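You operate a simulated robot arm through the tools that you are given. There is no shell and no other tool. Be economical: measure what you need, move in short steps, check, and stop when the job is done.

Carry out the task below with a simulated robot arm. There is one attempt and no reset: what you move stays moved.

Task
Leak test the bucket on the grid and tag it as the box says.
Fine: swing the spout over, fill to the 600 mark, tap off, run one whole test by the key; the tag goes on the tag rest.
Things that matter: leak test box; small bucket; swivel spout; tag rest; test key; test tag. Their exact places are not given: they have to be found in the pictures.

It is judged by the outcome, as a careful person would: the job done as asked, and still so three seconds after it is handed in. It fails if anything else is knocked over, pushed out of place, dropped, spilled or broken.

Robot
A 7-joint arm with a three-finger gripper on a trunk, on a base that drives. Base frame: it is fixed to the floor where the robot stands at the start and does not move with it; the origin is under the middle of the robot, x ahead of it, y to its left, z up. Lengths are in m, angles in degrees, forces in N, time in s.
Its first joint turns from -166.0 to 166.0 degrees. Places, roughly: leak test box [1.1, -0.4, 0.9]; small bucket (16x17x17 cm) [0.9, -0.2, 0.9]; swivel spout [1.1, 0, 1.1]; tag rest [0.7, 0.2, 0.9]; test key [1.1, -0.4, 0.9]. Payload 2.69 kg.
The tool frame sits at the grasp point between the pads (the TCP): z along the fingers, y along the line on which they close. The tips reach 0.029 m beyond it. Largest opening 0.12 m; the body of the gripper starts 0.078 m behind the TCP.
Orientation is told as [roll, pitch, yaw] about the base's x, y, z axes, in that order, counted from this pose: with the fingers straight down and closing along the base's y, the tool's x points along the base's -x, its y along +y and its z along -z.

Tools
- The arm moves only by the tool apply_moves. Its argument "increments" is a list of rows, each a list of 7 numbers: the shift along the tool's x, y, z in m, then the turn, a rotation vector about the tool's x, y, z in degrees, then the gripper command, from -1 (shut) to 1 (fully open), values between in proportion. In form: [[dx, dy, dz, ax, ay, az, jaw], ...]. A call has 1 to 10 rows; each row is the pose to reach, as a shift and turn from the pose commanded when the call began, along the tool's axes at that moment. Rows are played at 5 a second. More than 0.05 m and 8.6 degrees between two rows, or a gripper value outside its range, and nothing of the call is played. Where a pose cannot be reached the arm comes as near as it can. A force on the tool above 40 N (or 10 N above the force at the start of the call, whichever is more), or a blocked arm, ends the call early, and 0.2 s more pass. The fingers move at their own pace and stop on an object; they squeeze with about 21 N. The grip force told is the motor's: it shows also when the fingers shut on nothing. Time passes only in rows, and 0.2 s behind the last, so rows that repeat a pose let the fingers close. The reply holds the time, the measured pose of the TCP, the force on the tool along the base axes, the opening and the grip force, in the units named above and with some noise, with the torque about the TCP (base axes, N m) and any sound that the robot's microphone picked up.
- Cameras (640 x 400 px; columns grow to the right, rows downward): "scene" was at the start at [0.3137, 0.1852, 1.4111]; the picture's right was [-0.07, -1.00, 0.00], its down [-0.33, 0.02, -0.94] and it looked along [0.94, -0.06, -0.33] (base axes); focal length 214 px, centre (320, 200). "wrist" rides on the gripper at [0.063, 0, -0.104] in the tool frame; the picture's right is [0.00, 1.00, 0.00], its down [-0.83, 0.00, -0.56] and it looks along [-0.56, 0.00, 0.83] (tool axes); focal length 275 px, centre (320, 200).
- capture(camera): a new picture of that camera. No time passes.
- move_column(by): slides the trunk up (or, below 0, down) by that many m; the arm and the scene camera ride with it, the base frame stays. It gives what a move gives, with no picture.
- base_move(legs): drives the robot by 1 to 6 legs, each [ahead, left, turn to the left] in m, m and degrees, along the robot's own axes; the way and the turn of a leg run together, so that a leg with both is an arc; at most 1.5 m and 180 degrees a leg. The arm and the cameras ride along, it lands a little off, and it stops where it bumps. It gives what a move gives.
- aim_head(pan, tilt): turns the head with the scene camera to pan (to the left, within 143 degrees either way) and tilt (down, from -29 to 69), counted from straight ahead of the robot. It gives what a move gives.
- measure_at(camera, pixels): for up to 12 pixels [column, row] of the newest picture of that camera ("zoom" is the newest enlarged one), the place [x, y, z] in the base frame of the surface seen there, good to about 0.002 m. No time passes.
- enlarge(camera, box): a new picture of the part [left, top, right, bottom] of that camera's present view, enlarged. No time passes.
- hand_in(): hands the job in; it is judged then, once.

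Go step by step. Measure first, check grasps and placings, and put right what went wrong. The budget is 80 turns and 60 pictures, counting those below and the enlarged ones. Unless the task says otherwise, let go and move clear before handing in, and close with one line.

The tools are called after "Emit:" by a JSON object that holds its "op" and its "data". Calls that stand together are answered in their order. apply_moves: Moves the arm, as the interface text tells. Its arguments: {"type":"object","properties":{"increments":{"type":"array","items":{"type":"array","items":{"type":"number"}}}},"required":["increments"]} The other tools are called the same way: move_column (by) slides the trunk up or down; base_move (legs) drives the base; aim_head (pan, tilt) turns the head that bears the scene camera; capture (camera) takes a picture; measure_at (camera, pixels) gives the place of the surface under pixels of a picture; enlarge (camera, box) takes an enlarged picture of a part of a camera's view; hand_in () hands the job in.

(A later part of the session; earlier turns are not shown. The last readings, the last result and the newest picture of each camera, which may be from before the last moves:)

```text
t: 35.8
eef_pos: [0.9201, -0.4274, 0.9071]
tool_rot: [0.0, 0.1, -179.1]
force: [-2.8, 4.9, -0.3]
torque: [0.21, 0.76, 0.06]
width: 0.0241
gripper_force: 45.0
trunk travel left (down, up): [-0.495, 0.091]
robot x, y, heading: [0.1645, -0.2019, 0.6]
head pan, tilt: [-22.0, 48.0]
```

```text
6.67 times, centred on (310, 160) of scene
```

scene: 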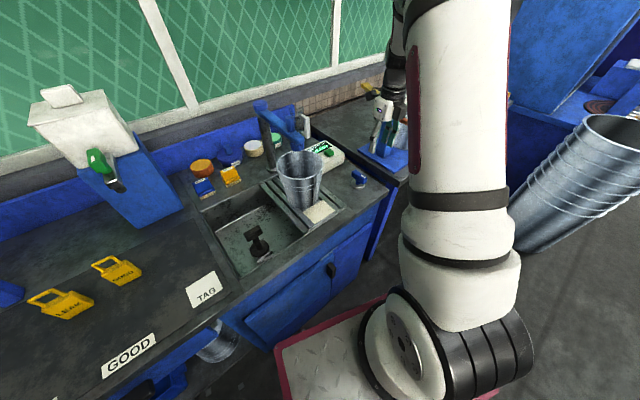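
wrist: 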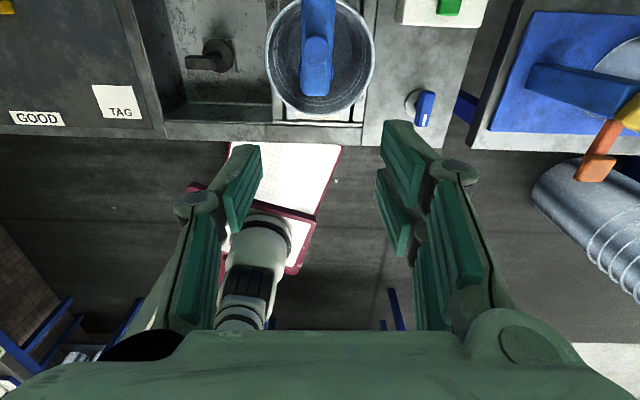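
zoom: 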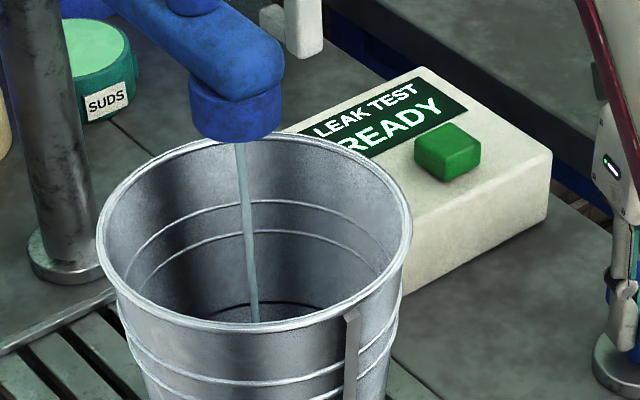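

The dark mark ring shows at zoom (265,303). I'll measure the surface just below it.

Emit:
{"op": "measure_at", "data": {"camera": "zoom", "pixels": [[275, 303], [275, 310], [280, 316], [230, 318], [300, 314], [275, 295]]}}

```text
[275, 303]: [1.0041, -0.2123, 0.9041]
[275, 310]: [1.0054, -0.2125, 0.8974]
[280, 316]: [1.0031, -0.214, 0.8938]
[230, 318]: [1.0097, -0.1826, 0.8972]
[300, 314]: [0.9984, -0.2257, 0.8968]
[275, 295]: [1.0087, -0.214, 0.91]
```

Mark at z≈0.904, water is still below 0.893. Hold 2 s more.

Emit:
{"op": "apply_moves", "data": {"increments": [[0, 0, 0, 0, 0, 0, -0.8], [0, 0, 0, 0, 0, 0, -0.8], [0, 0, 0, 0, 0, 0, -0.8], [0, 0, 0, 0, 0, 0, -0.8], [0, 0, 0, 0, 0, 0, -0.8], [0, 0, 0, 0, 0, 0, -0.8], [0, 0, 0, 0, 0, 0, -0.8], [0, 0, 0, 0, 0, 0, -0.8], [0, 0, 0, 0, 0, 0, -0.8]]}}

Emit:
{"op": "enlarge", "data": {"camera": "scene", "box": [280, 150, 340, 190]}}

Emit:
{"op": "measure_at", "data": {"camera": "zoom", "pixels": [[310, 205], [310, 215], [325, 225], [270, 230]]}}

```text
t: 37.8
eef_pos: [0.9201, -0.4282, 0.9076]
tool_rot: [0.0, 0.2, -179.0]
force: [-2.9, 10.0, 1.2]
torque: [0.29, 0.01, 0.03]
width: 0.0236
gripper_force: 44.9
trunk travel left (down, up): [-0.495, 0.091]
robot x, y, heading: [0.1608, -0.1991, 0.6]
head pan, tilt: [-22.0, 48.0]
```

```text
10.00 times, centred on (310, 170) of scene
```

zoom: 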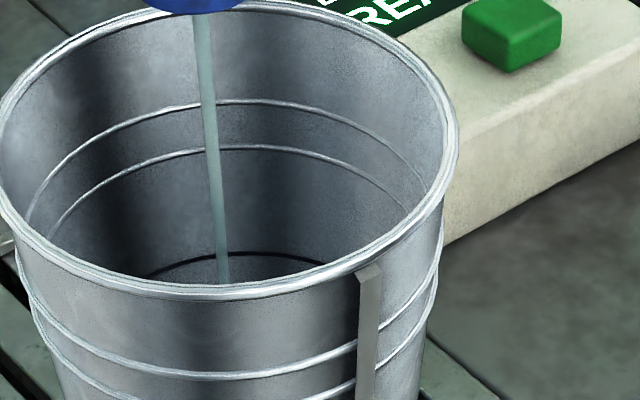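

```text
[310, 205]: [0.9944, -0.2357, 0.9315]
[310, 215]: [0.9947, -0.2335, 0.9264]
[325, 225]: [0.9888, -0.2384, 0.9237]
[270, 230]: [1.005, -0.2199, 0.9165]
```

Still wall below the ring. Hold 2 s more.

Emit:
{"op": "apply_moves", "data": {"increments": [[0, 0, 0, 0, 0, 0, -0.8], [0, 0, 0, 0, 0, 0, -0.8], [0, 0, 0, 0, 0, 0, -0.8], [0, 0, 0, 0, 0, 0, -0.8], [0, 0, 0, 0, 0, 0, -0.8], [0, 0, 0, 0, 0, 0, -0.8], [0, 0, 0, 0, 0, 0, -0.8], [0, 0, 0, 0, 0, 0, -0.8], [0, 0, 0, 0, 0, 0, -0.8]]}}

Emit:
{"op": "enlarge", "data": {"camera": "scene", "box": [280, 150, 340, 190]}}

Emit:
{"op": "measure_at", "data": {"camera": "zoom", "pixels": [[250, 254], [250, 265], [250, 275], [190, 272], [290, 275]]}}

```text
t: 39.8
eef_pos: [0.9197, -0.4292, 0.9081]
tool_rot: [0.0, 0.2, -179.0]
force: [-2.5, 12.1, 0.3]
torque: [0.38, 0.01, 0.05]
width: 0.024
gripper_force: 44.9
trunk travel left (down, up): [-0.495, 0.091]
robot x, y, heading: [0.1604, -0.1959, 0.7]
head pan, tilt: [-22.0, 48.0]
```

```text
10.00 times, centred on (310, 170) of scene
```

zoom: 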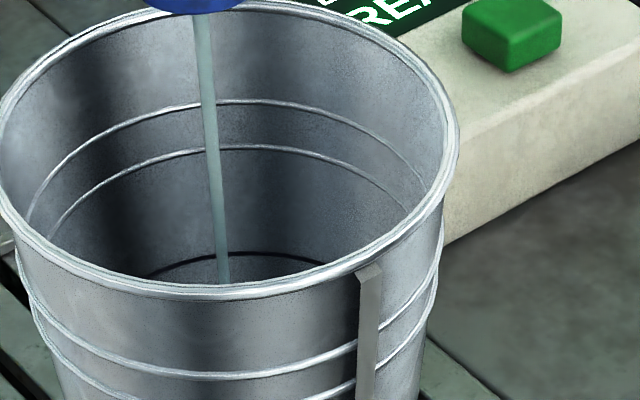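

```text
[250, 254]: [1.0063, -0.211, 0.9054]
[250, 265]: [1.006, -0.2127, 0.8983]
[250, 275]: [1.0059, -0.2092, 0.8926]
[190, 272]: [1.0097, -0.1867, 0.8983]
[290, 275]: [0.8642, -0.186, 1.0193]
```

Still dry below the ring; rate is bounded below about 11 %/s, so 2 s more is safe.

Emit:
{"op": "apply_moves", "data": {"increments": [[0, 0, 0, 0, 0, 0, -0.8], [0, 0, 0, 0, 0, 0, -0.8], [0, 0, 0, 0, 0, 0, -0.8], [0, 0, 0, 0, 0, 0, -0.8], [0, 0, 0, 0, 0, 0, -0.8], [0, 0, 0, 0, 0, 0, -0.8], [0, 0, 0, 0, 0, 0, -0.8], [0, 0, 0, 0, 0, 0, -0.8], [0, 0, 0, 0, 0, 0, -0.8], [0, 0, 0, 0, 0, 0, -0.8]]}}

Emit:
{"op": "enlarge", "data": {"camera": "scene", "box": [280, 150, 340, 190]}}

Emit:
{"op": "measure_at", "data": {"camera": "zoom", "pixels": [[250, 254], [250, 265], [250, 275], [190, 272], [200, 276]]}}

```text
t: 42.0
eef_pos: [0.9184, -0.4278, 0.9074]
tool_rot: [-0.1, 0.1, -179.0]
force: [-1.8, 13.2, -0.2]
torque: [0.36, 0.01, 0.01]
width: 0.0236
gripper_force: 45.0
trunk travel left (down, up): [-0.495, 0.091]
robot x, y, heading: [0.1627, -0.2035, 0.5]
head pan, tilt: [-22.0, 48.0]
```

```text
10.00 times, centred on (310, 170) of scene
```

zoom: 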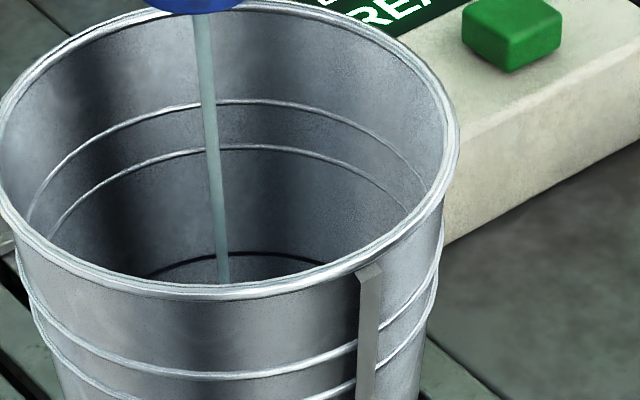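

```text
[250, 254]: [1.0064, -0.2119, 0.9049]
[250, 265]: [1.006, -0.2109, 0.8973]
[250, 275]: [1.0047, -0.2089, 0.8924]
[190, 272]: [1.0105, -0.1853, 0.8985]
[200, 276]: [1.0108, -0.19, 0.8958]
```

Same. Next hold about 3.4 s (bounded safe).

Emit:
{"op": "apply_moves", "data": {"increments": [[0, 0, 0, 0, 0, 0, -0.8], [0, 0, 0, 0, 0, 0, -0.8], [0, 0, 0, 0, 0, 0, -0.8], [0, 0, 0, 0, 0, 0, -0.8], [0, 0, 0, 0, 0, 0, -0.8], [0, 0, 0, 0, 0, 0, -0.8], [0, 0, 0, 0, 0, 0, -0.8], [0, 0, 0, 0, 0, 0, -0.8]]}}

Emit:
{"op": "apply_moves", "data": {"increments": [[0, 0, 0, 0, 0, 0, -0.8], [0, 0, 0, 0, 0, 0, -0.8], [0, 0, 0, 0, 0, 0, -0.8], [0, 0, 0, 0, 0, 0, -0.8], [0, 0, 0, 0, 0, 0, -0.8], [0, 0, 0, 0, 0, 0, -0.8], [0, 0, 0, 0, 0, 0, -0.8]]}}

Emit:
{"op": "enlarge", "data": {"camera": "scene", "box": [280, 150, 340, 190]}}

Emit:
{"op": "measure_at", "data": {"camera": "zoom", "pixels": [[250, 254], [250, 265], [250, 275], [190, 272], [200, 276]]}}

```text
t: 43.8
eef_pos: [0.9197, -0.4279, 0.9087]
tool_rot: [0.1, 0.1, -179.1]
force: [-0.8, 13.6, -0.9]
torque: [0.36, 0.02, 0.02]
width: 0.0239
gripper_force: 44.9
trunk travel left (down, up): [-0.495, 0.091]
robot x, y, heading: [0.1662, -0.2004, 0.9]
head pan, tilt: [-22.0, 48.0]
```

```text
t: 45.4
eef_pos: [0.9194, -0.428, 0.9076]
tool_rot: [0.0, 0.2, -179.1]
force: [-0.2, 14.6, 0.3]
torque: [0.32, -0.01, 0.05]
width: 0.024
gripper_force: 44.9
trunk travel left (down, up): [-0.495, 0.091]
robot x, y, heading: [0.1622, -0.1994, 0.7]
head pan, tilt: [-22.0, 48.0]
```

```text
10.00 times, centred on (310, 170) of scene
```

zoom: 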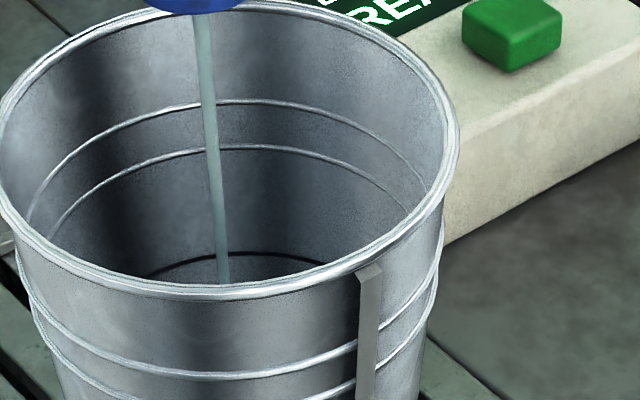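

```text
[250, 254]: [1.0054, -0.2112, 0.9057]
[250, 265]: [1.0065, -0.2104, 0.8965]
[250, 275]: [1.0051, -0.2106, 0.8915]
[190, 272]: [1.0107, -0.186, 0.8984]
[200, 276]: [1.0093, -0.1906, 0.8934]
```

Still under. At 12 s, rate is < 6 %/s; hold about 4.6 s more.

Emit:
{"op": "apply_moves", "data": {"increments": [[0, 0, 0, 0, 0, 0, -0.8], [0, 0, 0, 0, 0, 0, -0.8], [0, 0, 0, 0, 0, 0, -0.8], [0, 0, 0, 0, 0, 0, -0.8], [0, 0, 0, 0, 0, 0, -0.8], [0, 0, 0, 0, 0, 0, -0.8], [0, 0, 0, 0, 0, 0, -0.8], [0, 0, 0, 0, 0, 0, -0.8], [0, 0, 0, 0, 0, 0, -0.8], [0, 0, 0, 0, 0, 0, -0.8]]}}

Emit:
{"op": "apply_moves", "data": {"increments": [[0, 0, 0, 0, 0, 0, -0.8], [0, 0, 0, 0, 0, 0, -0.8], [0, 0, 0, 0, 0, 0, -0.8], [0, 0, 0, 0, 0, 0, -0.8], [0, 0, 0, 0, 0, 0, -0.8], [0, 0, 0, 0, 0, 0, -0.8], [0, 0, 0, 0, 0, 0, -0.8], [0, 0, 0, 0, 0, 0, -0.8], [0, 0, 0, 0, 0, 0, -0.8], [0, 0, 0, 0, 0, 0, -0.8]]}}

Emit:
{"op": "enlarge", "data": {"camera": "scene", "box": [280, 150, 340, 190]}}

Emit:
{"op": "measure_at", "data": {"camera": "zoom", "pixels": [[250, 254], [250, 265], [250, 275], [190, 272], [200, 276]]}}

```text
t: 47.6
eef_pos: [0.9201, -0.4278, 0.9079]
tool_rot: [0.1, 0.2, -178.9]
force: [-1.6, 15.6, -0.3]
torque: [0.38, 0.03, 0.0]
width: 0.0237
gripper_force: 45.0
trunk travel left (down, up): [-0.495, 0.091]
robot x, y, heading: [0.1612, -0.1968, 0.5]
head pan, tilt: [-22.0, 48.0]
```

```text
t: 49.8
eef_pos: [0.9195, -0.4279, 0.9081]
tool_rot: [0.0, 0.1, -179.0]
force: [-1.3, 14.2, 0.8]
torque: [0.38, 0.02, 0.0]
width: 0.0236
gripper_force: 45.1
trunk travel left (down, up): [-0.495, 0.091]
robot x, y, heading: [0.16, -0.1982, 0.5]
head pan, tilt: [-22.0, 48.0]
```

```text
10.00 times, centred on (310, 170) of scene
```

zoom: 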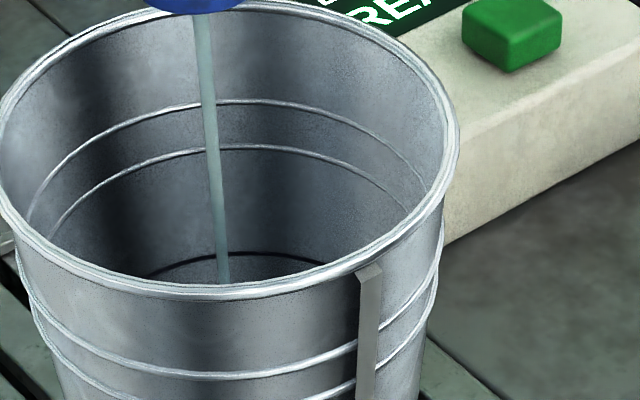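

```text
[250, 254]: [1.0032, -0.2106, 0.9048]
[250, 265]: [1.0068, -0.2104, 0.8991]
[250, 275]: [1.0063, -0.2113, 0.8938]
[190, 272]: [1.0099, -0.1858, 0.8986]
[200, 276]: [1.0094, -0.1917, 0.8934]
```

Still none visible; rate < 4.3 %/s. Hold 6.6 s.

Emit:
{"op": "apply_moves", "data": {"increments": [[0, 0, 0, 0, 0, 0, -0.8], [0, 0, 0, 0, 0, 0, -0.8], [0, 0, 0, 0, 0, 0, -0.8], [0, 0, 0, 0, 0, 0, -0.8], [0, 0, 0, 0, 0, 0, -0.8], [0, 0, 0, 0, 0, 0, -0.8], [0, 0, 0, 0, 0, 0, -0.8], [0, 0, 0, 0, 0, 0, -0.8], [0, 0, 0, 0, 0, 0, -0.8], [0, 0, 0, 0, 0, 0, -0.8]]}}

Emit:
{"op": "apply_moves", "data": {"increments": [[0, 0, 0, 0, 0, 0, -0.8], [0, 0, 0, 0, 0, 0, -0.8], [0, 0, 0, 0, 0, 0, -0.8], [0, 0, 0, 0, 0, 0, -0.8], [0, 0, 0, 0, 0, 0, -0.8], [0, 0, 0, 0, 0, 0, -0.8], [0, 0, 0, 0, 0, 0, -0.8], [0, 0, 0, 0, 0, 0, -0.8], [0, 0, 0, 0, 0, 0, -0.8], [0, 0, 0, 0, 0, 0, -0.8]]}}

Emit:
{"op": "apply_moves", "data": {"increments": [[0, 0, 0, 0, 0, 0, -0.8], [0, 0, 0, 0, 0, 0, -0.8], [0, 0, 0, 0, 0, 0, -0.8], [0, 0, 0, 0, 0, 0, -0.8], [0, 0, 0, 0, 0, 0, -0.8], [0, 0, 0, 0, 0, 0, -0.8], [0, 0, 0, 0, 0, 0, -0.8], [0, 0, 0, 0, 0, 0, -0.8], [0, 0, 0, 0, 0, 0, -0.8], [0, 0, 0, 0, 0, 0, -0.8]]}}

Emit:
{"op": "enlarge", "data": {"camera": "scene", "box": [280, 150, 340, 190]}}

Emit:
{"op": "measure_at", "data": {"camera": "zoom", "pixels": [[250, 254], [250, 265], [250, 275], [190, 272], [200, 276]]}}

```text
t: 52.0
eef_pos: [0.9212, -0.4276, 0.9064]
tool_rot: [-0.1, 0.1, -178.9]
force: [-1.2, 15.1, -0.9]
torque: [0.37, -0.02, 0.01]
width: 0.024
gripper_force: 44.8
trunk travel left (down, up): [-0.495, 0.091]
robot x, y, heading: [0.1606, -0.1994, 0.3]
head pan, tilt: [-22.0, 48.0]
```

```text
t: 54.2
eef_pos: [0.9194, -0.427, 0.9076]
tool_rot: [-0.1, 0.1, -179.0]
force: [-2.1, 14.9, 0.3]
torque: [0.36, 0.01, 0.01]
width: 0.0236
gripper_force: 45.6
trunk travel left (down, up): [-0.495, 0.091]
robot x, y, heading: [0.1597, -0.2013, 0.5]
head pan, tilt: [-22.0, 48.0]
```

```text
t: 56.4
eef_pos: [0.9191, -0.4274, 0.9081]
tool_rot: [0.1, 0.0, -178.9]
force: [-1.8, 15.0, -0.1]
torque: [0.38, 0.0, 0.01]
width: 0.0238
gripper_force: 45.2
trunk travel left (down, up): [-0.495, 0.091]
robot x, y, heading: [0.1619, -0.2012, 0.7]
head pan, tilt: [-22.0, 48.0]
```

```text
10.00 times, centred on (310, 170) of scene
```

zoom: 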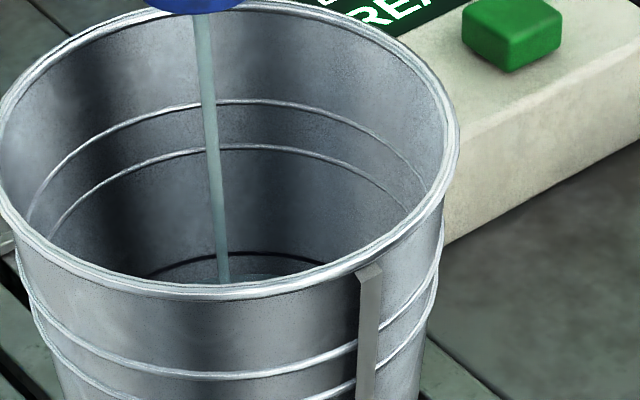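

```text
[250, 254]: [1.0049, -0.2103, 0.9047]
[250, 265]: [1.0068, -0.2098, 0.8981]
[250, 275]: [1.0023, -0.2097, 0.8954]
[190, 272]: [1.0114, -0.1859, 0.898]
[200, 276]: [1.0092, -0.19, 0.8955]
```

Water surface now peeks out at zoom (270,278), z ≈ 0.894 after 22.8 s. The mark at 0.9045 should take about 7-8 s more; I'll hold 4.4 s and re-check.

Emit:
{"op": "apply_moves", "data": {"increments": [[0, 0, 0, 0, 0, 0, -0.8], [0, 0, 0, 0, 0, 0, -0.8], [0, 0, 0, 0, 0, 0, -0.8], [0, 0, 0, 0, 0, 0, -0.8], [0, 0, 0, 0, 0, 0, -0.8], [0, 0, 0, 0, 0, 0, -0.8], [0, 0, 0, 0, 0, 0, -0.8], [0, 0, 0, 0, 0, 0, -0.8], [0, 0, 0, 0, 0, 0, -0.8], [0, 0, 0, 0, 0, 0, -0.8]]}}

Emit:
{"op": "apply_moves", "data": {"increments": [[0, 0, 0, 0, 0, 0, -0.8], [0, 0, 0, 0, 0, 0, -0.8], [0, 0, 0, 0, 0, 0, -0.8], [0, 0, 0, 0, 0, 0, -0.8], [0, 0, 0, 0, 0, 0, -0.8], [0, 0, 0, 0, 0, 0, -0.8], [0, 0, 0, 0, 0, 0, -0.8], [0, 0, 0, 0, 0, 0, -0.8]]}}

Emit:
{"op": "enlarge", "data": {"camera": "scene", "box": [285, 162, 321, 186]}}

Emit:
{"op": "measure_at", "data": {"camera": "zoom", "pixels": [[340, 230], [340, 248], [340, 256], [340, 264], [340, 272], [260, 260], [400, 255]]}}

```text
t: 58.6
eef_pos: [0.9204, -0.4275, 0.908]
tool_rot: [0.0, 0.1, -179.0]
force: [-1.6, 14.0, -0.7]
torque: [0.33, 0.02, -0.05]
width: 0.0238
gripper_force: 45.1
trunk travel left (down, up): [-0.495, 0.091]
robot x, y, heading: [0.1621, -0.2018, 0.6]
head pan, tilt: [-22.0, 48.0]
```

```text
t: 60.4
eef_pos: [0.9195, -0.4266, 0.907]
tool_rot: [-0.1, 0.2, -179.0]
force: [-0.8, 14.5, -1.1]
torque: [0.32, 0.01, 0.0]
width: 0.024
gripper_force: 45.8
trunk travel left (down, up): [-0.495, 0.091]
robot x, y, heading: [0.1621, -0.2, 0.7]
head pan, tilt: [-22.0, 48.0]
```

```text
16.00 times, centred on (303, 174) of scene
```

zoom: 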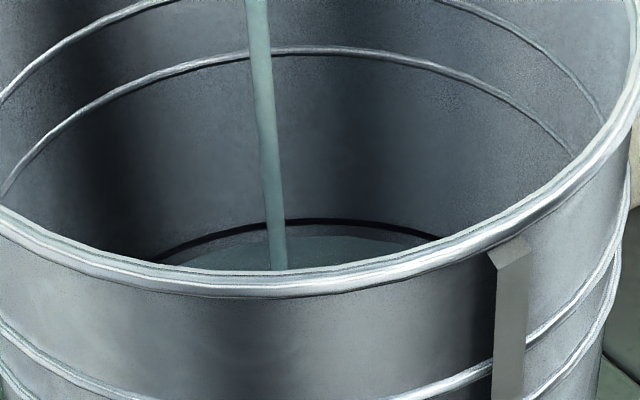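

```text
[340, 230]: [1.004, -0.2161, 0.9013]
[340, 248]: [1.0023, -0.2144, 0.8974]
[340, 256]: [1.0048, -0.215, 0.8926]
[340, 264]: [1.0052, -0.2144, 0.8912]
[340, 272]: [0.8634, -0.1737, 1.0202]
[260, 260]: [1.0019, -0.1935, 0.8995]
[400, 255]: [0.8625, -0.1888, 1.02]
```

Measuring sees through water, but visually its edge is at row 236, z ≈ 0.900, versus ring at row 222. Rise is about 1.2 mm/s, so ~3 s left; I'll hold 2 s and check.

Emit:
{"op": "apply_moves", "data": {"increments": [[0, 0, 0, 0, 0, 0, -0.8], [0, 0, 0, 0, 0, 0, -0.8], [0, 0, 0, 0, 0, 0, -0.8], [0, 0, 0, 0, 0, 0, -0.8], [0, 0, 0, 0, 0, 0, -0.8], [0, 0, 0, 0, 0, 0, -0.8], [0, 0, 0, 0, 0, 0, -0.8], [0, 0, 0, 0, 0, 0, -0.8], [0, 0, 0, 0, 0, 0, -0.8]]}}

Emit:
{"op": "enlarge", "data": {"camera": "scene", "box": [285, 162, 321, 186]}}

```text
t: 62.4
eef_pos: [0.9196, -0.4269, 0.9081]
tool_rot: [0.1, 0.1, -178.9]
force: [-1.1, 14.8, 0.0]
torque: [0.36, -0.03, 0.04]
width: 0.0239
gripper_force: 45.5
trunk travel left (down, up): [-0.495, 0.091]
robot x, y, heading: [0.163, -0.2044, 0.4]
head pan, tilt: [-22.0, 48.0]
```

```text
16.00 times, centred on (303, 174) of scene
```

zoom: 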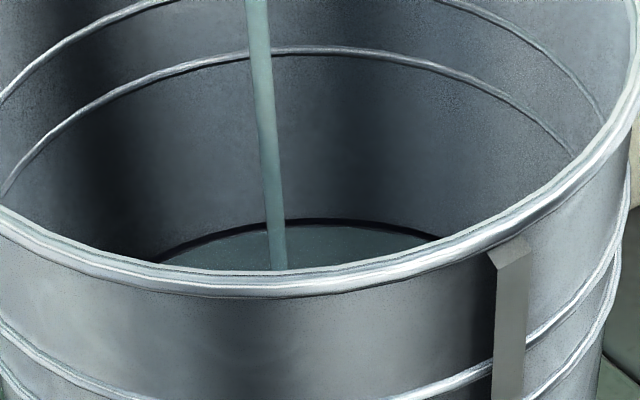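

Water now touches the ring's lower edge. About 0.5 s more then shut: I'll hold two rows and turn the handle back.

Emit:
{"op": "apply_moves", "data": {"increments": [[0, 0, 0, 0, 0, 0, -0.8], [0, 0, 0, 0, 0, -8, -0.8], [0, 0, 0, 0, 0, -16, -0.8], [0, 0, 0, 0, 0, -18, -0.8], [0, 0, 0, 0, 0, -18, -0.8], [0, 0, 0, 0, 0, -15.5, -0.8]]}}

Emit:
{"op": "enlarge", "data": {"camera": "scene", "box": [276, 140, 348, 188]}}

```text
t: 63.8
eef_pos: [0.9193, -0.4282, 0.9079]
tool_rot: [0.1, 0.2, -163.4]
force: [0.9, 7.9, 5.3]
torque: [0.43, -0.68, 0.05]
width: 0.0237
gripper_force: 45.0
trunk travel left (down, up): [-0.495, 0.091]
robot x, y, heading: [0.1641, -0.1973, 0.7]
head pan, tilt: [-22.0, 48.0]
```

```text
8.33 times, centred on (312, 164) of scene
```

zoom: 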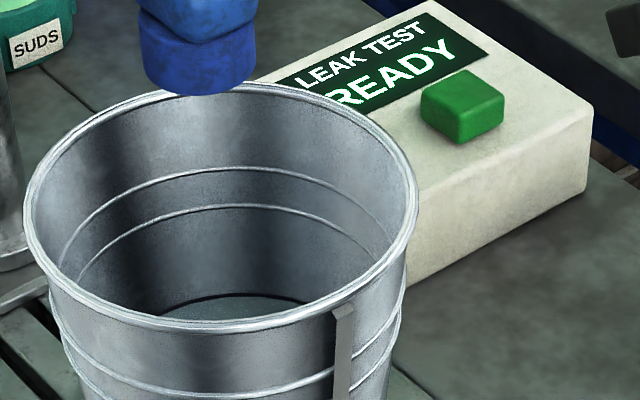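

The stream has stopped with the level at the ring. I'll let go and rise, and check the jug near the box for clearance.

Emit:
{"op": "measure_at", "data": {"camera": "scene", "pixels": [[306, 118], [307, 132], [300, 112], [326, 148], [331, 152]]}}

Emit:
{"op": "apply_moves", "data": {"increments": [[0, 0, 0, 0, 0, 0, 0], [0, 0, 0, 0, 0, 0, 0], [0, 0, -0.04, 0, 0, 0, 0], [0, 0, -0.08, 0, 0, 8, -0.5], [0, 0, -0.12, 0, 0, 8, -1], [0, 0, -0.16, 0, 0, 8, -1], [0, 0, -0.2, 0, 0, 8, -1], [0, 0, -0.25, 0, 0, 8, -1]]}}

Emit:
{"op": "move_column", "data": {"by": -0.12}}

```text
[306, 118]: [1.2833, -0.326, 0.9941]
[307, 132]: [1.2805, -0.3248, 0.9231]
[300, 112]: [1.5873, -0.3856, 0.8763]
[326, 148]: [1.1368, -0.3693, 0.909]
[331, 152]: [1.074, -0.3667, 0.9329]
```

```text
t: 65.6
eef_pos: [0.9187, -0.4296, 1.1564]
tool_rot: [0.0, 0.2, -171.5]
force: [0.6, 0.2, 0.1]
torque: [0.0, 0.06, -0.02]
width: 0.0
gripper_force: 21.0
trunk travel left (down, up): [-0.495, 0.091]
robot x, y, heading: [0.167, -0.2029, 0.7]
head pan, tilt: [-22.0, 48.0]
```

```text
t: 67.1
eef_pos: [0.9188, -0.4278, 1.0386]
tool_rot: [-0.1, 0.2, -171.5]
force: [0.6, 0.4, 0.1]
torque: [-0.01, -0.03, 0.01]
width: 0.0002
gripper_force: 21.0
trunk travel left (down, up): [-0.375, 0.211]
robot x, y, heading: [0.164, -0.1985, 0.7]
head pan, tilt: [-22.0, 48.0]
```

Jug is at x 1.28, clear. Fingers are shut; I'll move above the key at (1.083,-0.359).

Emit:
{"op": "apply_moves", "data": {"increments": [[0.043, -0.011, 0, 0, 0, 0, -1], [0.086, -0.022, 0, 0, 0, 0, -1], [0.129, -0.033, 0, 0, 0, 0, -1], [0.172, -0.044, 0, 0, 0, 0, -1], [0.172, -0.044, 0.04, 0, 0, 0, -1], [0.172, -0.044, 0.066, 0, 0, 0, -1], [0.172, -0.044, 0.066, 0, 0, 0, -1]]}}

Emit:
{"op": "enlarge", "data": {"camera": "scene", "box": [270, 60, 410, 180]}}

```text
t: 68.7
eef_pos: [1.0842, -0.3596, 0.9721]
tool_rot: [0.0, 0.2, -171.5]
force: [0.2, 0.2, 0.3]
torque: [-0.02, 0.0, 0.0]
width: 0.0
gripper_force: 21.0
trunk travel left (down, up): [-0.375, 0.211]
robot x, y, heading: [0.1621, -0.201, 0.8]
head pan, tilt: [-22.0, 48.0]
```

```text
3.33 times, centred on (340, 120) of scene
```

zoom: 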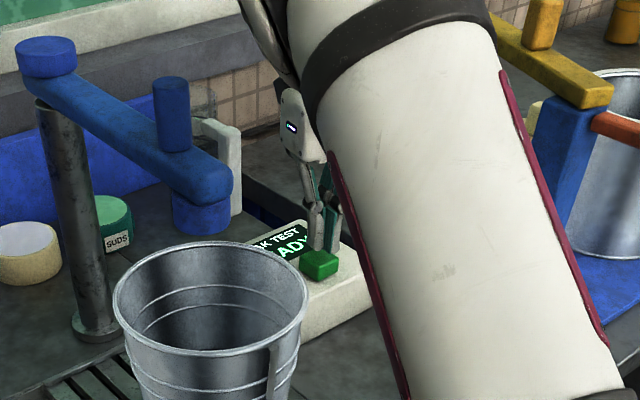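

Tips are over the green key. Press gently down and up.

Emit:
{"op": "apply_moves", "data": {"increments": [[0, 0, 0.007, 0, 0, 0, -1], [0, 0, 0.012, 0, 0, 0, -1], [0, 0, 0.016, 0, 0, 0, -1], [0, 0, 0.016, 0, 0, 0, -1]]}}

Emit:
{"op": "enlarge", "data": {"camera": "scene", "box": [310, 120, 370, 170]}}

```text
t: 69.7
eef_pos: [1.0835, -0.3595, 0.9561]
tool_rot: [0.0, 0.2, -171.5]
force: [-0.1, -0.4, 0.9]
torque: [0.04, -0.03, -0.01]
width: 0.0062
gripper_force: 28.9
trunk travel left (down, up): [-0.375, 0.211]
robot x, y, heading: [0.166, -0.1998, 0.4]
head pan, tilt: [-22.0, 48.0]
```

```text
8.00 times, centred on (340, 145) of scene
```

zoom: 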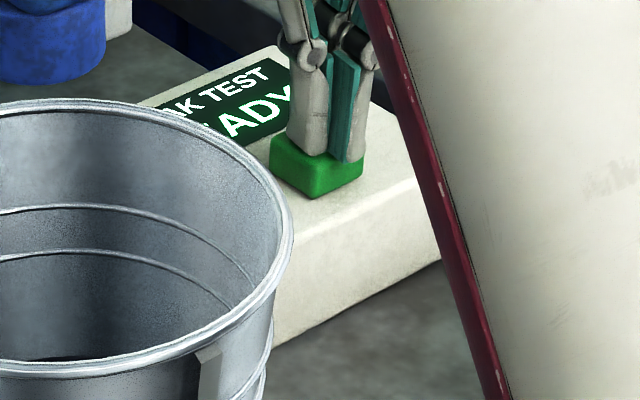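

Still READY and contact force is small; the key has not gone in. Press further in small steps.

Emit:
{"op": "apply_moves", "data": {"increments": [[0, 0, 0.003, 0, 0, 0, -1], [0, 0, 0.006, 0, 0, 0, -1], [0, 0, 0.009, 0, 0, 0, -1], [0, 0, 0.012, 0, 0, 0, -1]]}}

```text
t: 70.7
eef_pos: [1.082, -0.3593, 0.9473]
tool_rot: [0.1, 0.6, -171.4]
force: [-1.8, -0.6, 30.1]
torque: [-0.07, 0.14, -0.06]
width: 0.0059
gripper_force: 28.5
trunk travel left (down, up): [-0.375, 0.211]
robot x, y, heading: [0.1641, -0.1981, 0.7]
head pan, tilt: [-22.0, 48.0]
heard: click
```

Click heard. I'll rise off the key and look at the display.

Emit:
{"op": "apply_moves", "data": {"increments": [[0, 0, -0.02, 0, 0, 0, -1], [0, 0, -0.06, 0, 0, 0, -1], [0.0, 0, -0.1, 0, 0, 0, -1], [-0.05, 0, -0.1, 0, 0, 0, -1]]}}

Emit:
{"op": "enlarge", "data": {"camera": "scene", "box": [276, 120, 360, 190]}}

```text
t: 71.7
eef_pos: [1.0318, -0.3662, 1.0453]
tool_rot: [0.0, 0.1, -171.4]
force: [0.3, -0.4, -1.3]
torque: [0.01, 0.02, -0.01]
width: 0.0
gripper_force: 29.0
trunk travel left (down, up): [-0.375, 0.211]
robot x, y, heading: [0.1631, -0.203, 0.7]
head pan, tilt: [-22.0, 48.0]
```

```text
5.71 times, centred on (318, 155) of scene
```

zoom: 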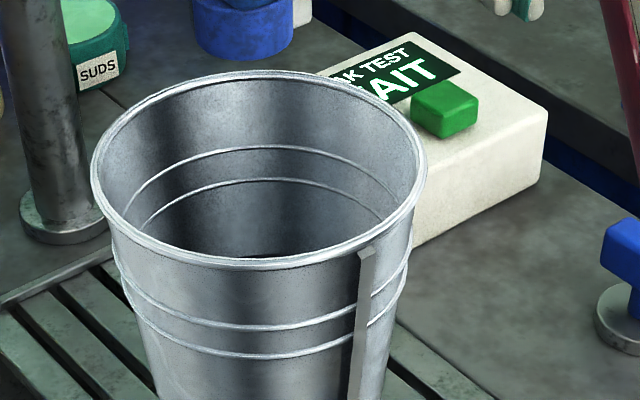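

Display reads WAIT. While it runs, I'll raise the arm and head toward the tags, turning the wrist back.

Emit:
{"op": "apply_moves", "data": {"increments": [[-0.02, 0, -0.028, 0, 0, -8, -1], [-0.04, 0, -0.056, 0, 0, -16, -1], [-0.06, 0, -0.084, 0, 0, -24, -1], [-0.08, 0, -0.112, 0, 0, -32, -1], [-0.1, 0, -0.14, 0, 0, -40, -1], [-0.12, 0, -0.168, 0, 0, -48, -1], [-0.14, 0, -0.196, 0, 0, -56, -1], [-0.16, 0, -0.224, 0, 0, -64, -1], [-0.18, 0, -0.252, 0, 0, -72, -1], [-0.2, 0, -0.28, 0, 0, -80, -1]]}}

Emit:
{"op": "apply_moves", "data": {"increments": [[0.044, -0.02, 0, 0, 0, -8, -1], [0.088, -0.04, 0, 0, 0, -16, -1], [0.132, -0.06, 0, 0, 0, -24, -1], [0.176, -0.08, 0, 0, 0, -32, -0.8], [0.22, -0.1, 0, 0, 0, -40, -0.5], [0.264, -0.12, 0, 0, 0, -48, -0.2], [0.308, -0.14, 0, 0, 0, -56, 0], [0.352, -0.16, 0, 0, 0, -64, 0], [0.396, -0.18, 0, 0, 0, -72, 0], [0.44, -0.2, 0, 0, 0, -80, 0]]}}

Emit:
{"op": "aim_head", "data": {"pan": -3, "tilt": 42}}

Emit:
{"op": "capture", "data": {"camera": "scene"}}

```text
t: 73.9
eef_pos: [0.8365, -0.3955, 1.3234]
tool_rot: [0.1, 0.1, -91.3]
force: [1.1, 0.9, -1.1]
torque: [-0.01, 0.06, -0.01]
width: 0.0
gripper_force: 28.9
trunk travel left (down, up): [-0.375, 0.211]
robot x, y, heading: [0.1642, -0.2018, 0.6]
head pan, tilt: [-22.0, 48.0]
```

```text
t: 76.1
eef_pos: [0.644, 0.052, 1.3209]
tool_rot: [-0.1, 0.0, -11.4]
force: [-0.1, -0.9, -1.1]
torque: [0.06, 0.0, 0.0]
width: 0.0601
gripper_force: 0.0
trunk travel left (down, up): [-0.375, 0.211]
robot x, y, heading: [0.1601, -0.202, 0.5]
head pan, tilt: [-22.0, 48.0]
```

```text
t: 76.9
eef_pos: [0.6452, 0.0514, 1.3217]
tool_rot: [0.0, -0.3, -11.4]
force: [0.6, 0.0, 0.0]
torque: [0.02, 0.01, -0.02]
width: 0.0597
gripper_force: 0.0
trunk travel left (down, up): [-0.375, 0.211]
robot x, y, heading: [0.1602, -0.2035, 0.6]
head pan, tilt: [-3.0, 42.0]
```

```text
10 pictures are left
```

scene: 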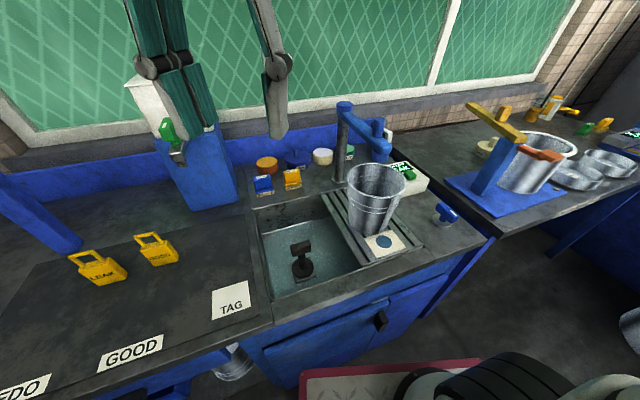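

A blue wet spot has appeared on the card (385,241), suggesting a leak. I'll read the box.

Emit:
{"op": "enlarge", "data": {"camera": "scene", "box": [360, 150, 440, 260]}}

Emit:
{"op": "measure_at", "data": {"camera": "scene", "pixels": [[100, 268], [82, 258], [108, 250], [90, 280], [118, 276], [160, 252], [140, 238], [150, 262], [232, 301], [224, 290], [215, 318], [249, 308]]}}

```text
3.64 times, centred on (400, 205) of scene
```

zoom: 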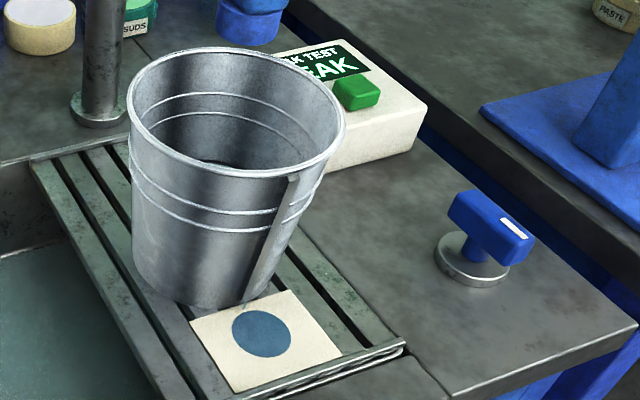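

```text
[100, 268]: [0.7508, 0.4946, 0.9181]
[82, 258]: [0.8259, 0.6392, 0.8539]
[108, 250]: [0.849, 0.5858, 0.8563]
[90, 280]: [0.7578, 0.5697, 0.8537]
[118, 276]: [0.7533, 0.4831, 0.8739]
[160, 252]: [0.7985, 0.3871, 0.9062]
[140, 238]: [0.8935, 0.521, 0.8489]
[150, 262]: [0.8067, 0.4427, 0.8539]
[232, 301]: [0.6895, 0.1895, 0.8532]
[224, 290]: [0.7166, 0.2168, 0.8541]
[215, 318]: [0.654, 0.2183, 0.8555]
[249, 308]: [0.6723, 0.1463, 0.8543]
```

The display reads LEAK. So the LEAK tag it is; I'll bring the wrist camera over it, turned to face the tags.

Emit:
{"op": "apply_moves", "data": {"increments": [[0.0098, 0.0409, 0.015, 0, 0, -3.5, 0], [0.0196, 0.0818, 0.03, 0, 0, -7, 0], [0.0294, 0.1227, 0.045, 0, 0, -10.5, 0], [0.0392, 0.1636, 0.06, 0, 0, -14, 0], [0.049, 0.2045, 0.075, 0, 0, -17.5, 0], [0.0588, 0.2454, 0.09, 0, 0, -21, 0], [0.0686, 0.2863, 0.105, 0, 0, -24.5, 0], [0.0784, 0.3272, 0.12, 0, 0, -28, 0], [0.0882, 0.3681, 0.135, 0, 0, -31.5, 0], [0.098, 0.409, 0.15, 0, 0, -35, 0]]}}

Emit:
{"op": "capture", "data": {"camera": "wrist"}}

```text
t: 79.1
eef_pos: [0.6269, 0.4447, 1.1724]
tool_rot: [-0.2, -0.1, 23.6]
force: [-0.3, 1.3, -2.1]
torque: [-0.03, 0.05, 0.01]
width: 0.0602
gripper_force: 0.0
out of reach, approached as far as the arm can: row 10
trunk travel left (down, up): [-0.375, 0.211]
robot x, y, heading: [0.1634, -0.1996, 0.4]
head pan, tilt: [-3.0, 42.0]
```

```text
8 pictures are left
```

wrist: 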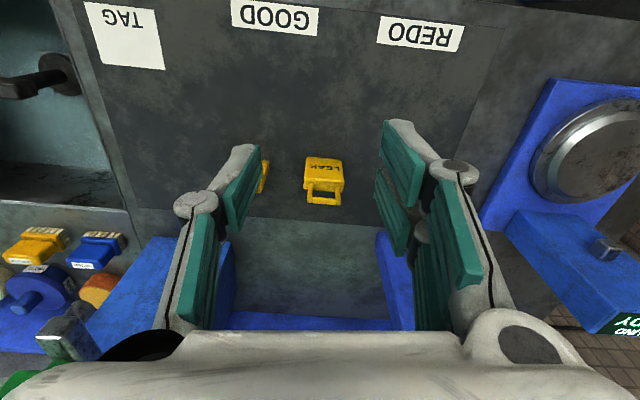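

The LEAK tag is at wrist (323,175). I'll enlarge it for measuring.

Emit:
{"op": "enlarge", "data": {"camera": "wrist", "box": [288, 145, 360, 215]}}

```text
5.71 times, centred on (324, 180) of wrist
```

zoom: 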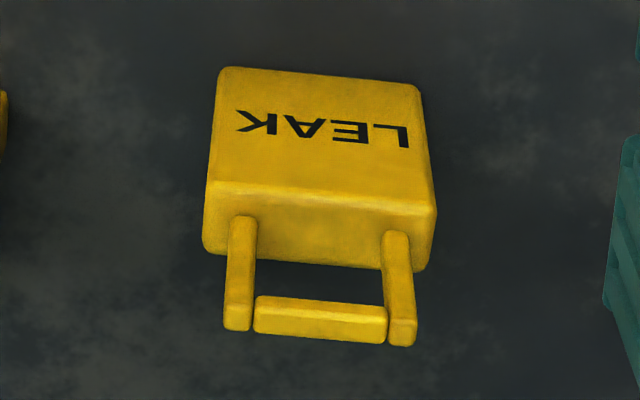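

Emit:
{"op": "measure_at", "data": {"camera": "zoom", "pixels": [[222, 75], [415, 92], [210, 180], [430, 205], [320, 190], [235, 225], [400, 245], [320, 315], [265, 305], [380, 320], [208, 240], [425, 262]]}}

```text
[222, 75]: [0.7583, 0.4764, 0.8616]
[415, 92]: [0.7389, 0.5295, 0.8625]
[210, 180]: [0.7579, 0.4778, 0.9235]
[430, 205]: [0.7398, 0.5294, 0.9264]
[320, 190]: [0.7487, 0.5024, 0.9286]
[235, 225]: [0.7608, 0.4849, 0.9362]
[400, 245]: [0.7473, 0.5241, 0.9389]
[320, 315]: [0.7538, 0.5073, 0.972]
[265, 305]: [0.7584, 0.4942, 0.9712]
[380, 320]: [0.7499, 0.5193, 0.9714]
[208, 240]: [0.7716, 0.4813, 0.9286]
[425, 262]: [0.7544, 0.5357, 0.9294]
```

The tag stands upright: body 0.056 wide centred at (0.756,0.506), z 0.854–0.929, loop top 0.972, width axis at yaw ~19.6. I'll hover above it with jaws at 0.09.

Emit:
{"op": "apply_moves", "data": {"increments": [[-0.036, 0.001, 0.03, 0, 0, 1, 0.4], [-0.071, 0.002, 0.06, 0, 0, 2, 0.4], [-0.107, 0.003, 0.09, 0, 0, 3, 0.4], [-0.1426, 0.0043, 0.12, 0, 0, 4, 0.4], [-0.1426, 0.0043, 0.142, 0, 0, 4, 0.4], [-0.1426, 0.0043, 0.142, 0, 0, 4, 0.4]]}}

```text
t: 80.5
eef_pos: [0.7403, 0.4668, 1.0177]
tool_rot: [0.0, -0.2, 19.4]
force: [0.2, 0.3, 0.6]
torque: [-0.05, 0.01, -0.03]
width: 0.0842
gripper_force: 0.1
out of reach, approached as far as the arm can: row 1, 2, 3, 4, 5, 6
trunk travel left (down, up): [-0.375, 0.211]
robot x, y, heading: [0.1621, -0.1992, 0.7]
head pan, tilt: [-3.0, 42.0]
```

The tag is just past reach (stopped at y 0.467). I'll lift and pull in, then shift the base left 0.15 and back 0.05.

Emit:
{"op": "apply_moves", "data": {"increments": [[0, 0, -0.04, 0, 0, 0, 0.4], [0, 0, -0.08, 0, 0, 0, 0.4], [0.027, -0.026, -0.1, 0, 0, 0, 0.4], [0.053, -0.052, -0.1, 0, 0, 0, 0.4], [0.08, -0.078, -0.1, 0, 0, 0, 0.4]]}}

Emit:
{"op": "base_move", "data": {"legs": [[-0.05, 0, 0], [0, 0.15, 0]]}}

```text
t: 81.7
eef_pos: [0.7174, 0.4296, 1.1367]
tool_rot: [-0.2, -0.1, 19.5]
force: [0.1, -0.5, -0.7]
torque: [0.01, 0.0, 0.0]
width: 0.0839
gripper_force: 0.1
out of reach, approached as far as the arm can: row 1, 2, 4, 5
trunk travel left (down, up): [-0.375, 0.211]
robot x, y, heading: [0.1614, -0.203, 0.7]
head pan, tilt: [-3.0, 42.0]
```

```text
t: 83.6
eef_pos: [0.6692, 0.5773, 1.1366]
tool_rot: [-0.2, -0.1, 19.2]
force: [-0.1, 1.0, 0.1]
torque: [-0.04, 0.04, -0.04]
width: 0.084
gripper_force: 0.1
trunk travel left (down, up): [-0.375, 0.211]
robot x, y, heading: [0.1101, -0.0474, 0.5]
head pan, tilt: [-3.0, 42.0]
```

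Base is now at (0.110,-0.047). Move to hover over the tag.

Emit:
{"op": "apply_moves", "data": {"increments": [[-0.015, -0.024, 0.0, 0, 0, 0, 0.4], [-0.029, -0.048, 0.01, 0, 0, 0, 0.4], [-0.044, -0.072, 0.03, 0, 0, 0, 0.4], [-0.0585, -0.0959, 0.06, 0, 0, 0, 0.4], [-0.0585, -0.0959, 0.07, 0, 0, 0, 0.4]]}}

```text
t: 84.8
eef_pos: [0.7794, 0.5407, 1.0852]
tool_rot: [-0.2, 0.0, 19.2]
force: [-0.2, 0.2, -0.1]
torque: [-0.01, -0.02, -0.03]
width: 0.0838
gripper_force: 0.0
out of reach, approached as far as the arm can: row 1, 2, 3, 4, 5
trunk travel left (down, up): [-0.375, 0.211]
robot x, y, heading: [0.1114, -0.0481, 0.2]
head pan, tilt: [-3.0, 42.0]
```

Commanded pose leads the actual one; correct by (-0.023,-0.035) and re-read.

Emit:
{"op": "apply_moves", "data": {"increments": [[0.02, -0.012, 0, 0, 0, 0, 0.4], [0.034, -0.025, 0, 0, 0, 0, 0.4], [0.034, -0.025, 0, 0, 0, 0, 0.4]]}}

```text
t: 85.6
eef_pos: [0.774, 0.5392, 1.0968]
tool_rot: [-0.2, 0.0, 19.3]
force: [0.1, -0.6, 0.2]
torque: [-0.01, -0.01, 0.01]
width: 0.0841
gripper_force: 0.1
out of reach, approached as far as the arm can: row 1, 2, 3
trunk travel left (down, up): [-0.375, 0.211]
robot x, y, heading: [0.1104, -0.0486, 0.4]
head pan, tilt: [-3.0, 42.0]
```

Emit:
{"op": "apply_moves", "data": {"increments": [[0.029, -0.022, 0, 0, 0, 0, 0.4], [0.0576, -0.0433, 0, 0, 0, 0, 0.4], [0.0576, -0.0433, 0, 0, 0, 0, 0.4]]}}

```text
t: 86.4
eef_pos: [0.7679, 0.5293, 1.1239]
tool_rot: [-0.2, 0.0, 19.2]
force: [0.1, -0.2, 0.0]
torque: [-0.06, -0.01, 0.01]
width: 0.0839
gripper_force: 0.0
out of reach, approached as far as the arm can: row 1, 2, 3
trunk travel left (down, up): [-0.375, 0.211]
robot x, y, heading: [0.1081, -0.0497, 0.3]
head pan, tilt: [-3.0, 42.0]
```

Emit:
{"op": "apply_moves", "data": {"increments": [[0.022, -0.011, 0.015, 0, 0, 0, 0.4], [0.0446, -0.0214, 0.03, 0, 0, 0, 0.4], [0.0446, -0.0214, 0.03, 0, 0, 0, 0.4]]}}

```text
t: 87.2
eef_pos: [0.7606, 0.5417, 1.1106]
tool_rot: [-0.2, 0.0, 19.3]
force: [0.6, 0.2, -0.2]
torque: [0.0, -0.01, 0.0]
width: 0.0843
gripper_force: 0.0
out of reach, approached as far as the arm can: row 1, 2, 3
trunk travel left (down, up): [-0.375, 0.211]
robot x, y, heading: [0.1105, -0.0502, 0.3]
head pan, tilt: [-3.0, 42.0]
```

The command is still outside reach; I'll pull in 0.1 m to get it back inside the workspace.

Emit:
{"op": "apply_moves", "data": {"increments": [[0.04, -0.018, 0, 0, 0, 0, 0.4], [0.08, -0.035, 0, 0, 0, 0, 0.4], [0.12, -0.05, 0, 0, 0, 0, 0.4], [0.12, -0.05, 0, 0, 0, 0, 0.4]]}}

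```text
t: 88.2
eef_pos: [0.7216, 0.5484, 1.143]
tool_rot: [-0.2, 0.0, 19.2]
force: [1.4, 0.4, 0.3]
torque: [-0.03, -0.01, 0.0]
width: 0.0839
gripper_force: 0.1
out of reach, approached as far as the arm can: row 1, 2, 3, 4
trunk travel left (down, up): [-0.375, 0.211]
robot x, y, heading: [0.1086, -0.0536, 0.4]
head pan, tilt: [-3.0, 42.0]
```

Emit:
{"op": "apply_moves", "data": {"increments": [[0.0166, -0.047, 0, 0, 0, 0, 0.4], [0.033, -0.094, 0, 0, 0, 0, 0.4], [0.033, -0.094, 0, 0, 0, 0, 0.4]]}}

```text
t: 89.0
eef_pos: [0.7456, 0.5252, 1.1553]
tool_rot: [-0.4, 0.0, 19.5]
force: [-0.5, 0.3, 0.5]
torque: [-0.03, -0.07, 0.0]
width: 0.0841
gripper_force: 0.1
out of reach, approached as far as the arm can: row 1, 2, 3
trunk travel left (down, up): [-0.375, 0.211]
robot x, y, heading: [0.1073, -0.0492, 0.0]
head pan, tilt: [-3.0, 42.0]
```

It looks like a joint-limit trap rather than distance: the command is now well inside. I'll send it up to an open pose near (0.66,0.19,1.32), yaw 0, and see whether the arm recovers.

Emit:
{"op": "apply_moves", "data": {"increments": [[-0.01, -0.003, -0.04, 0, 0, 3, 0.4], [-0.02, -0.007, -0.08, 0, 0, 6, 0.4], [-0.035, -0.012, -0.12, 0, 0, 9, 0.4], [-0.05, -0.018, -0.16, 0, 0, 12, 0.4], [-0.065, -0.023, -0.2, 0, 0, 15, 0.4], [-0.08, -0.028, -0.24, 0, 0, 18, 0.4], [-0.094, -0.033, -0.28, 0, 0, 19, 0.4], [-0.094, -0.033, -0.28, 0, 0, 19, 0.4]]}}

```text
t: 90.8
eef_pos: [0.7438, 0.3869, 1.3255]
tool_rot: [0.1, -0.2, 0.4]
force: [-0.7, -0.8, 0.9]
torque: [0.02, -0.06, 0.01]
width: 0.0836
gripper_force: 0.0
out of reach, approached as far as the arm can: row 1, 2, 3, 4, 5, 6, 7, 8
trunk travel left (down, up): [-0.375, 0.211]
robot x, y, heading: [0.111, -0.0475, 0.5]
head pan, tilt: [-3.0, 42.0]
```

Height follows, lateral still off. I'll turn the wrist toward yaw -70 (the other grasp, across the tag's thickness) to free the limiting joint.

Emit:
{"op": "apply_moves", "data": {"increments": [[0, 0, 0, 0, 0, 8, 0.4], [0, 0, 0, 0, 0, 16, 0.4], [0, 0, 0, 0, 0, 24, 0.4], [0, 0, 0, 0, 0, 32, 0.4], [0, 0, 0, 0, 0, 40, 0.4], [0, 0, 0, 0, 0, 48, 0.4], [0, 0, 0, 0, 0, 56, 0.4], [0, 0, 0, 0, 0, 64, 0.4], [0, 0, 0, 0, 0, 70, 0.4], [0, 0, 0, 0, 0, 70, 0.4]]}}

```text
t: 93.0
eef_pos: [0.7453, 0.3979, 1.3124]
tool_rot: [0.1, -0.2, -69.8]
force: [0.0, 0.6, 0.1]
torque: [0.0, 0.02, -0.03]
width: 0.084
gripper_force: 0.0
trunk travel left (down, up): [-0.375, 0.211]
robot x, y, heading: [0.1122, -0.0477, 0.5]
head pan, tilt: [-3.0, 42.0]
```

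No reach warning now at yaw -70. I'll go to hover over the tag with this orientation.

Emit:
{"op": "apply_moves", "data": {"increments": [[0.014, 0.007, 0.036, 0, 0, 0, 0], [0.028, 0.014, 0.072, 0, 0, 0, 0], [0.042, 0.02, 0.108, 0, 0, 0, 0], [0.056, 0.027, 0.144, 0, 0, 0, 0], [0.07, 0.034, 0.18, 0, 0, 0, 0], [0.085, 0.041, 0.216, 0, 0, 0, 0], [0.0987, 0.0476, 0.252, 0, 0, 0, 0], [0.0987, 0.0476, 0.252, 0, 0, 0, 0]]}}

Emit:
{"op": "capture", "data": {"camera": "wrist"}}

```text
t: 94.8
eef_pos: [0.7545, 0.5071, 1.0581]
tool_rot: [0.1, -0.1, -69.8]
force: [-0.4, -0.3, -0.2]
torque: [0.01, 0.04, 0.04]
width: 0.0599
gripper_force: 0.1
trunk travel left (down, up): [-0.375, 0.211]
robot x, y, heading: [0.1069, -0.0499, 0.5]
head pan, tilt: [-3.0, 42.0]
```

```text
6 pictures are left
```

wrist: 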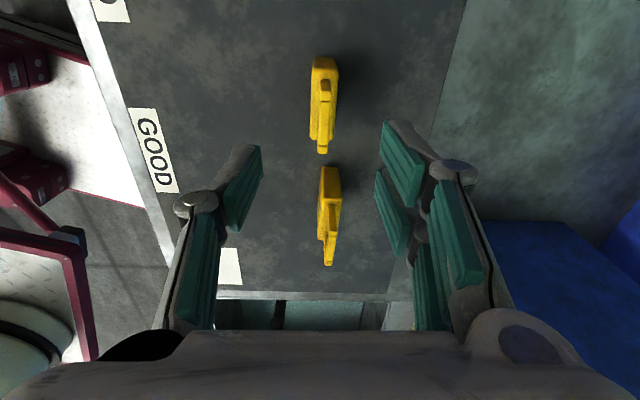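

Two tags at (325,95) and (330,205); I'll confirm which is LEAK by place.

Emit:
{"op": "measure_at", "data": {"camera": "wrist", "pixels": [[325, 90], [323, 62], [330, 175], [330, 200], [314, 90], [334, 75]]}}

```text
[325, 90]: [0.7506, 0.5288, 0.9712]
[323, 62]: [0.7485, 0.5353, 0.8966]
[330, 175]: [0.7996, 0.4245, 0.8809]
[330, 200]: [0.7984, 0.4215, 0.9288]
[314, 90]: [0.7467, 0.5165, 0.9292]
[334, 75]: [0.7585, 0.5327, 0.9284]
```

LEAK tag is directly below the tool. Descend and grip.

Emit:
{"op": "apply_moves", "data": {"increments": [[0, 0, 0.045, 0, 0, 0, 0], [0, 0, 0.09, 0, 0, 0, 0], [0, 0, 0.14, 0, 0, 0, 0], [0, 0, 0.14, 0, 0, 0, 0], [0, 0, 0.14, 0, 0, 0, -0.8], [0, 0, 0.14, 0, 0, 0, -0.8], [0, 0, 0.14, 0, 0, 0, -0.8]]}}

```text
t: 96.4
eef_pos: [0.7591, 0.5047, 0.921]
tool_rot: [0.1, -0.1, -69.8]
force: [-0.5, 0.0, -0.5]
torque: [-0.01, 0.01, -0.05]
width: 0.0216
gripper_force: 21.1
trunk travel left (down, up): [-0.375, 0.211]
robot x, y, heading: [0.107, -0.0477, 0.5]
head pan, tilt: [-3.0, 42.0]
```

Gripped (0.0216 m). Lift and carry to over the TAG rest at (0.69,0.19).

Emit:
{"op": "apply_moves", "data": {"increments": [[0, 0, -0.04, 0, 0, 0, -0.8], [0, 0, -0.09, 0, 0, 0, -0.8], [0, 0, -0.14, 0, 0, 0, -0.8], [-0.039, -0.0245, -0.14, 0, 0, 0, -0.8], [-0.078, -0.049, -0.14, 0, 0, 0, -0.8], [-0.117, -0.0735, -0.14, 0, 0, 0, -0.8], [-0.156, -0.098, -0.14, 0, 0, 0, -0.8], [-0.195, -0.1226, -0.14, 0, 0, 0, -0.8], [-0.234, -0.147, -0.14, 0, 0, 0, -0.8], [-0.273, -0.1716, -0.14, 0, 0, 0, -0.8]]}}

Emit:
{"op": "capture", "data": {"camera": "scene"}}

```text
t: 98.6
eef_pos: [0.6883, 0.1933, 1.0638]
tool_rot: [0.1, -0.1, -69.7]
force: [-0.5, 0.7, -0.3]
torque: [-0.04, 0.02, 0.0]
width: 0.0214
gripper_force: 21.0
trunk travel left (down, up): [-0.375, 0.211]
robot x, y, heading: [0.108, -0.0524, 0.6]
head pan, tilt: [-3.0, 42.0]
```

```text
5 pictures are left
```

scene: 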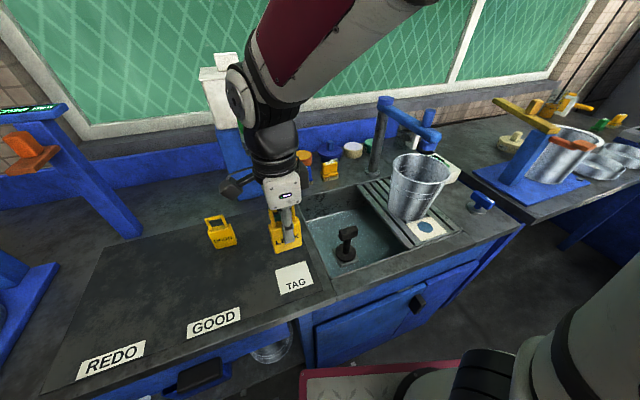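

The LEAK tag is held above the rest. I'll measure the rest's corners to centre it.

Emit:
{"op": "measure_at", "data": {"camera": "scene", "pixels": [[279, 271], [305, 264], [311, 287], [281, 292], [294, 279]]}}

```text
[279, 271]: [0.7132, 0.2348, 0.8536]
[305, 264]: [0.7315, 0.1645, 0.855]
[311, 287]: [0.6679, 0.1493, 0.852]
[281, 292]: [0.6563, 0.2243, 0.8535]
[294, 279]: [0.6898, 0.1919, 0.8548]
```

Rest centre is (0.692,0.193); aligned. Lower to the table.

Emit:
{"op": "apply_moves", "data": {"increments": [[-0.001, 0.003, 0.04, 0, 0, 0, -0.8], [-0.001, 0.003, 0.08, 0, 0, 0, -0.8], [-0.001, 0.003, 0.115, 0, 0, 0, -0.8], [-0.001, 0.003, 0.13, 0, 0, 0, -0.8], [-0.001, 0.003, 0.139, 0, 0, 0, -0.8], [-0.001, 0.003, 0.139, 0, 0, 0, -0.8]]}}

```text
t: 100.0
eef_pos: [0.6942, 0.1925, 0.9235]
tool_rot: [0.1, -0.1, -69.7]
force: [-0.9, -0.4, -0.3]
torque: [0.0, -0.01, 0.02]
width: 0.021
gripper_force: 20.5
trunk travel left (down, up): [-0.375, 0.211]
robot x, y, heading: [0.1083, -0.0493, 0.4]
head pan, tilt: [-3.0, 42.0]
```

No contact yet; I'll ease down a few more millimetres until the force shows it.

Emit:
{"op": "apply_moves", "data": {"increments": [[0, 0, 0.001, 0, 0, 0, -0.8], [0, 0, 0.002, 0, 0, 0, -0.8], [0, 0, 0.003, 0, 0, 0, -0.8], [0, 0, 0.003, 0, 0, 0, -0.8]]}}

```text
t: 101.0
eef_pos: [0.6942, 0.1929, 0.919]
tool_rot: [0.1, 0.0, -69.7]
force: [0.4, -0.4, 1.4]
torque: [0.03, -0.03, -0.01]
width: 0.0214
gripper_force: 20.4
trunk travel left (down, up): [-0.375, 0.211]
robot x, y, heading: [0.109, -0.0485, 0.2]
head pan, tilt: [-3.0, 42.0]
```

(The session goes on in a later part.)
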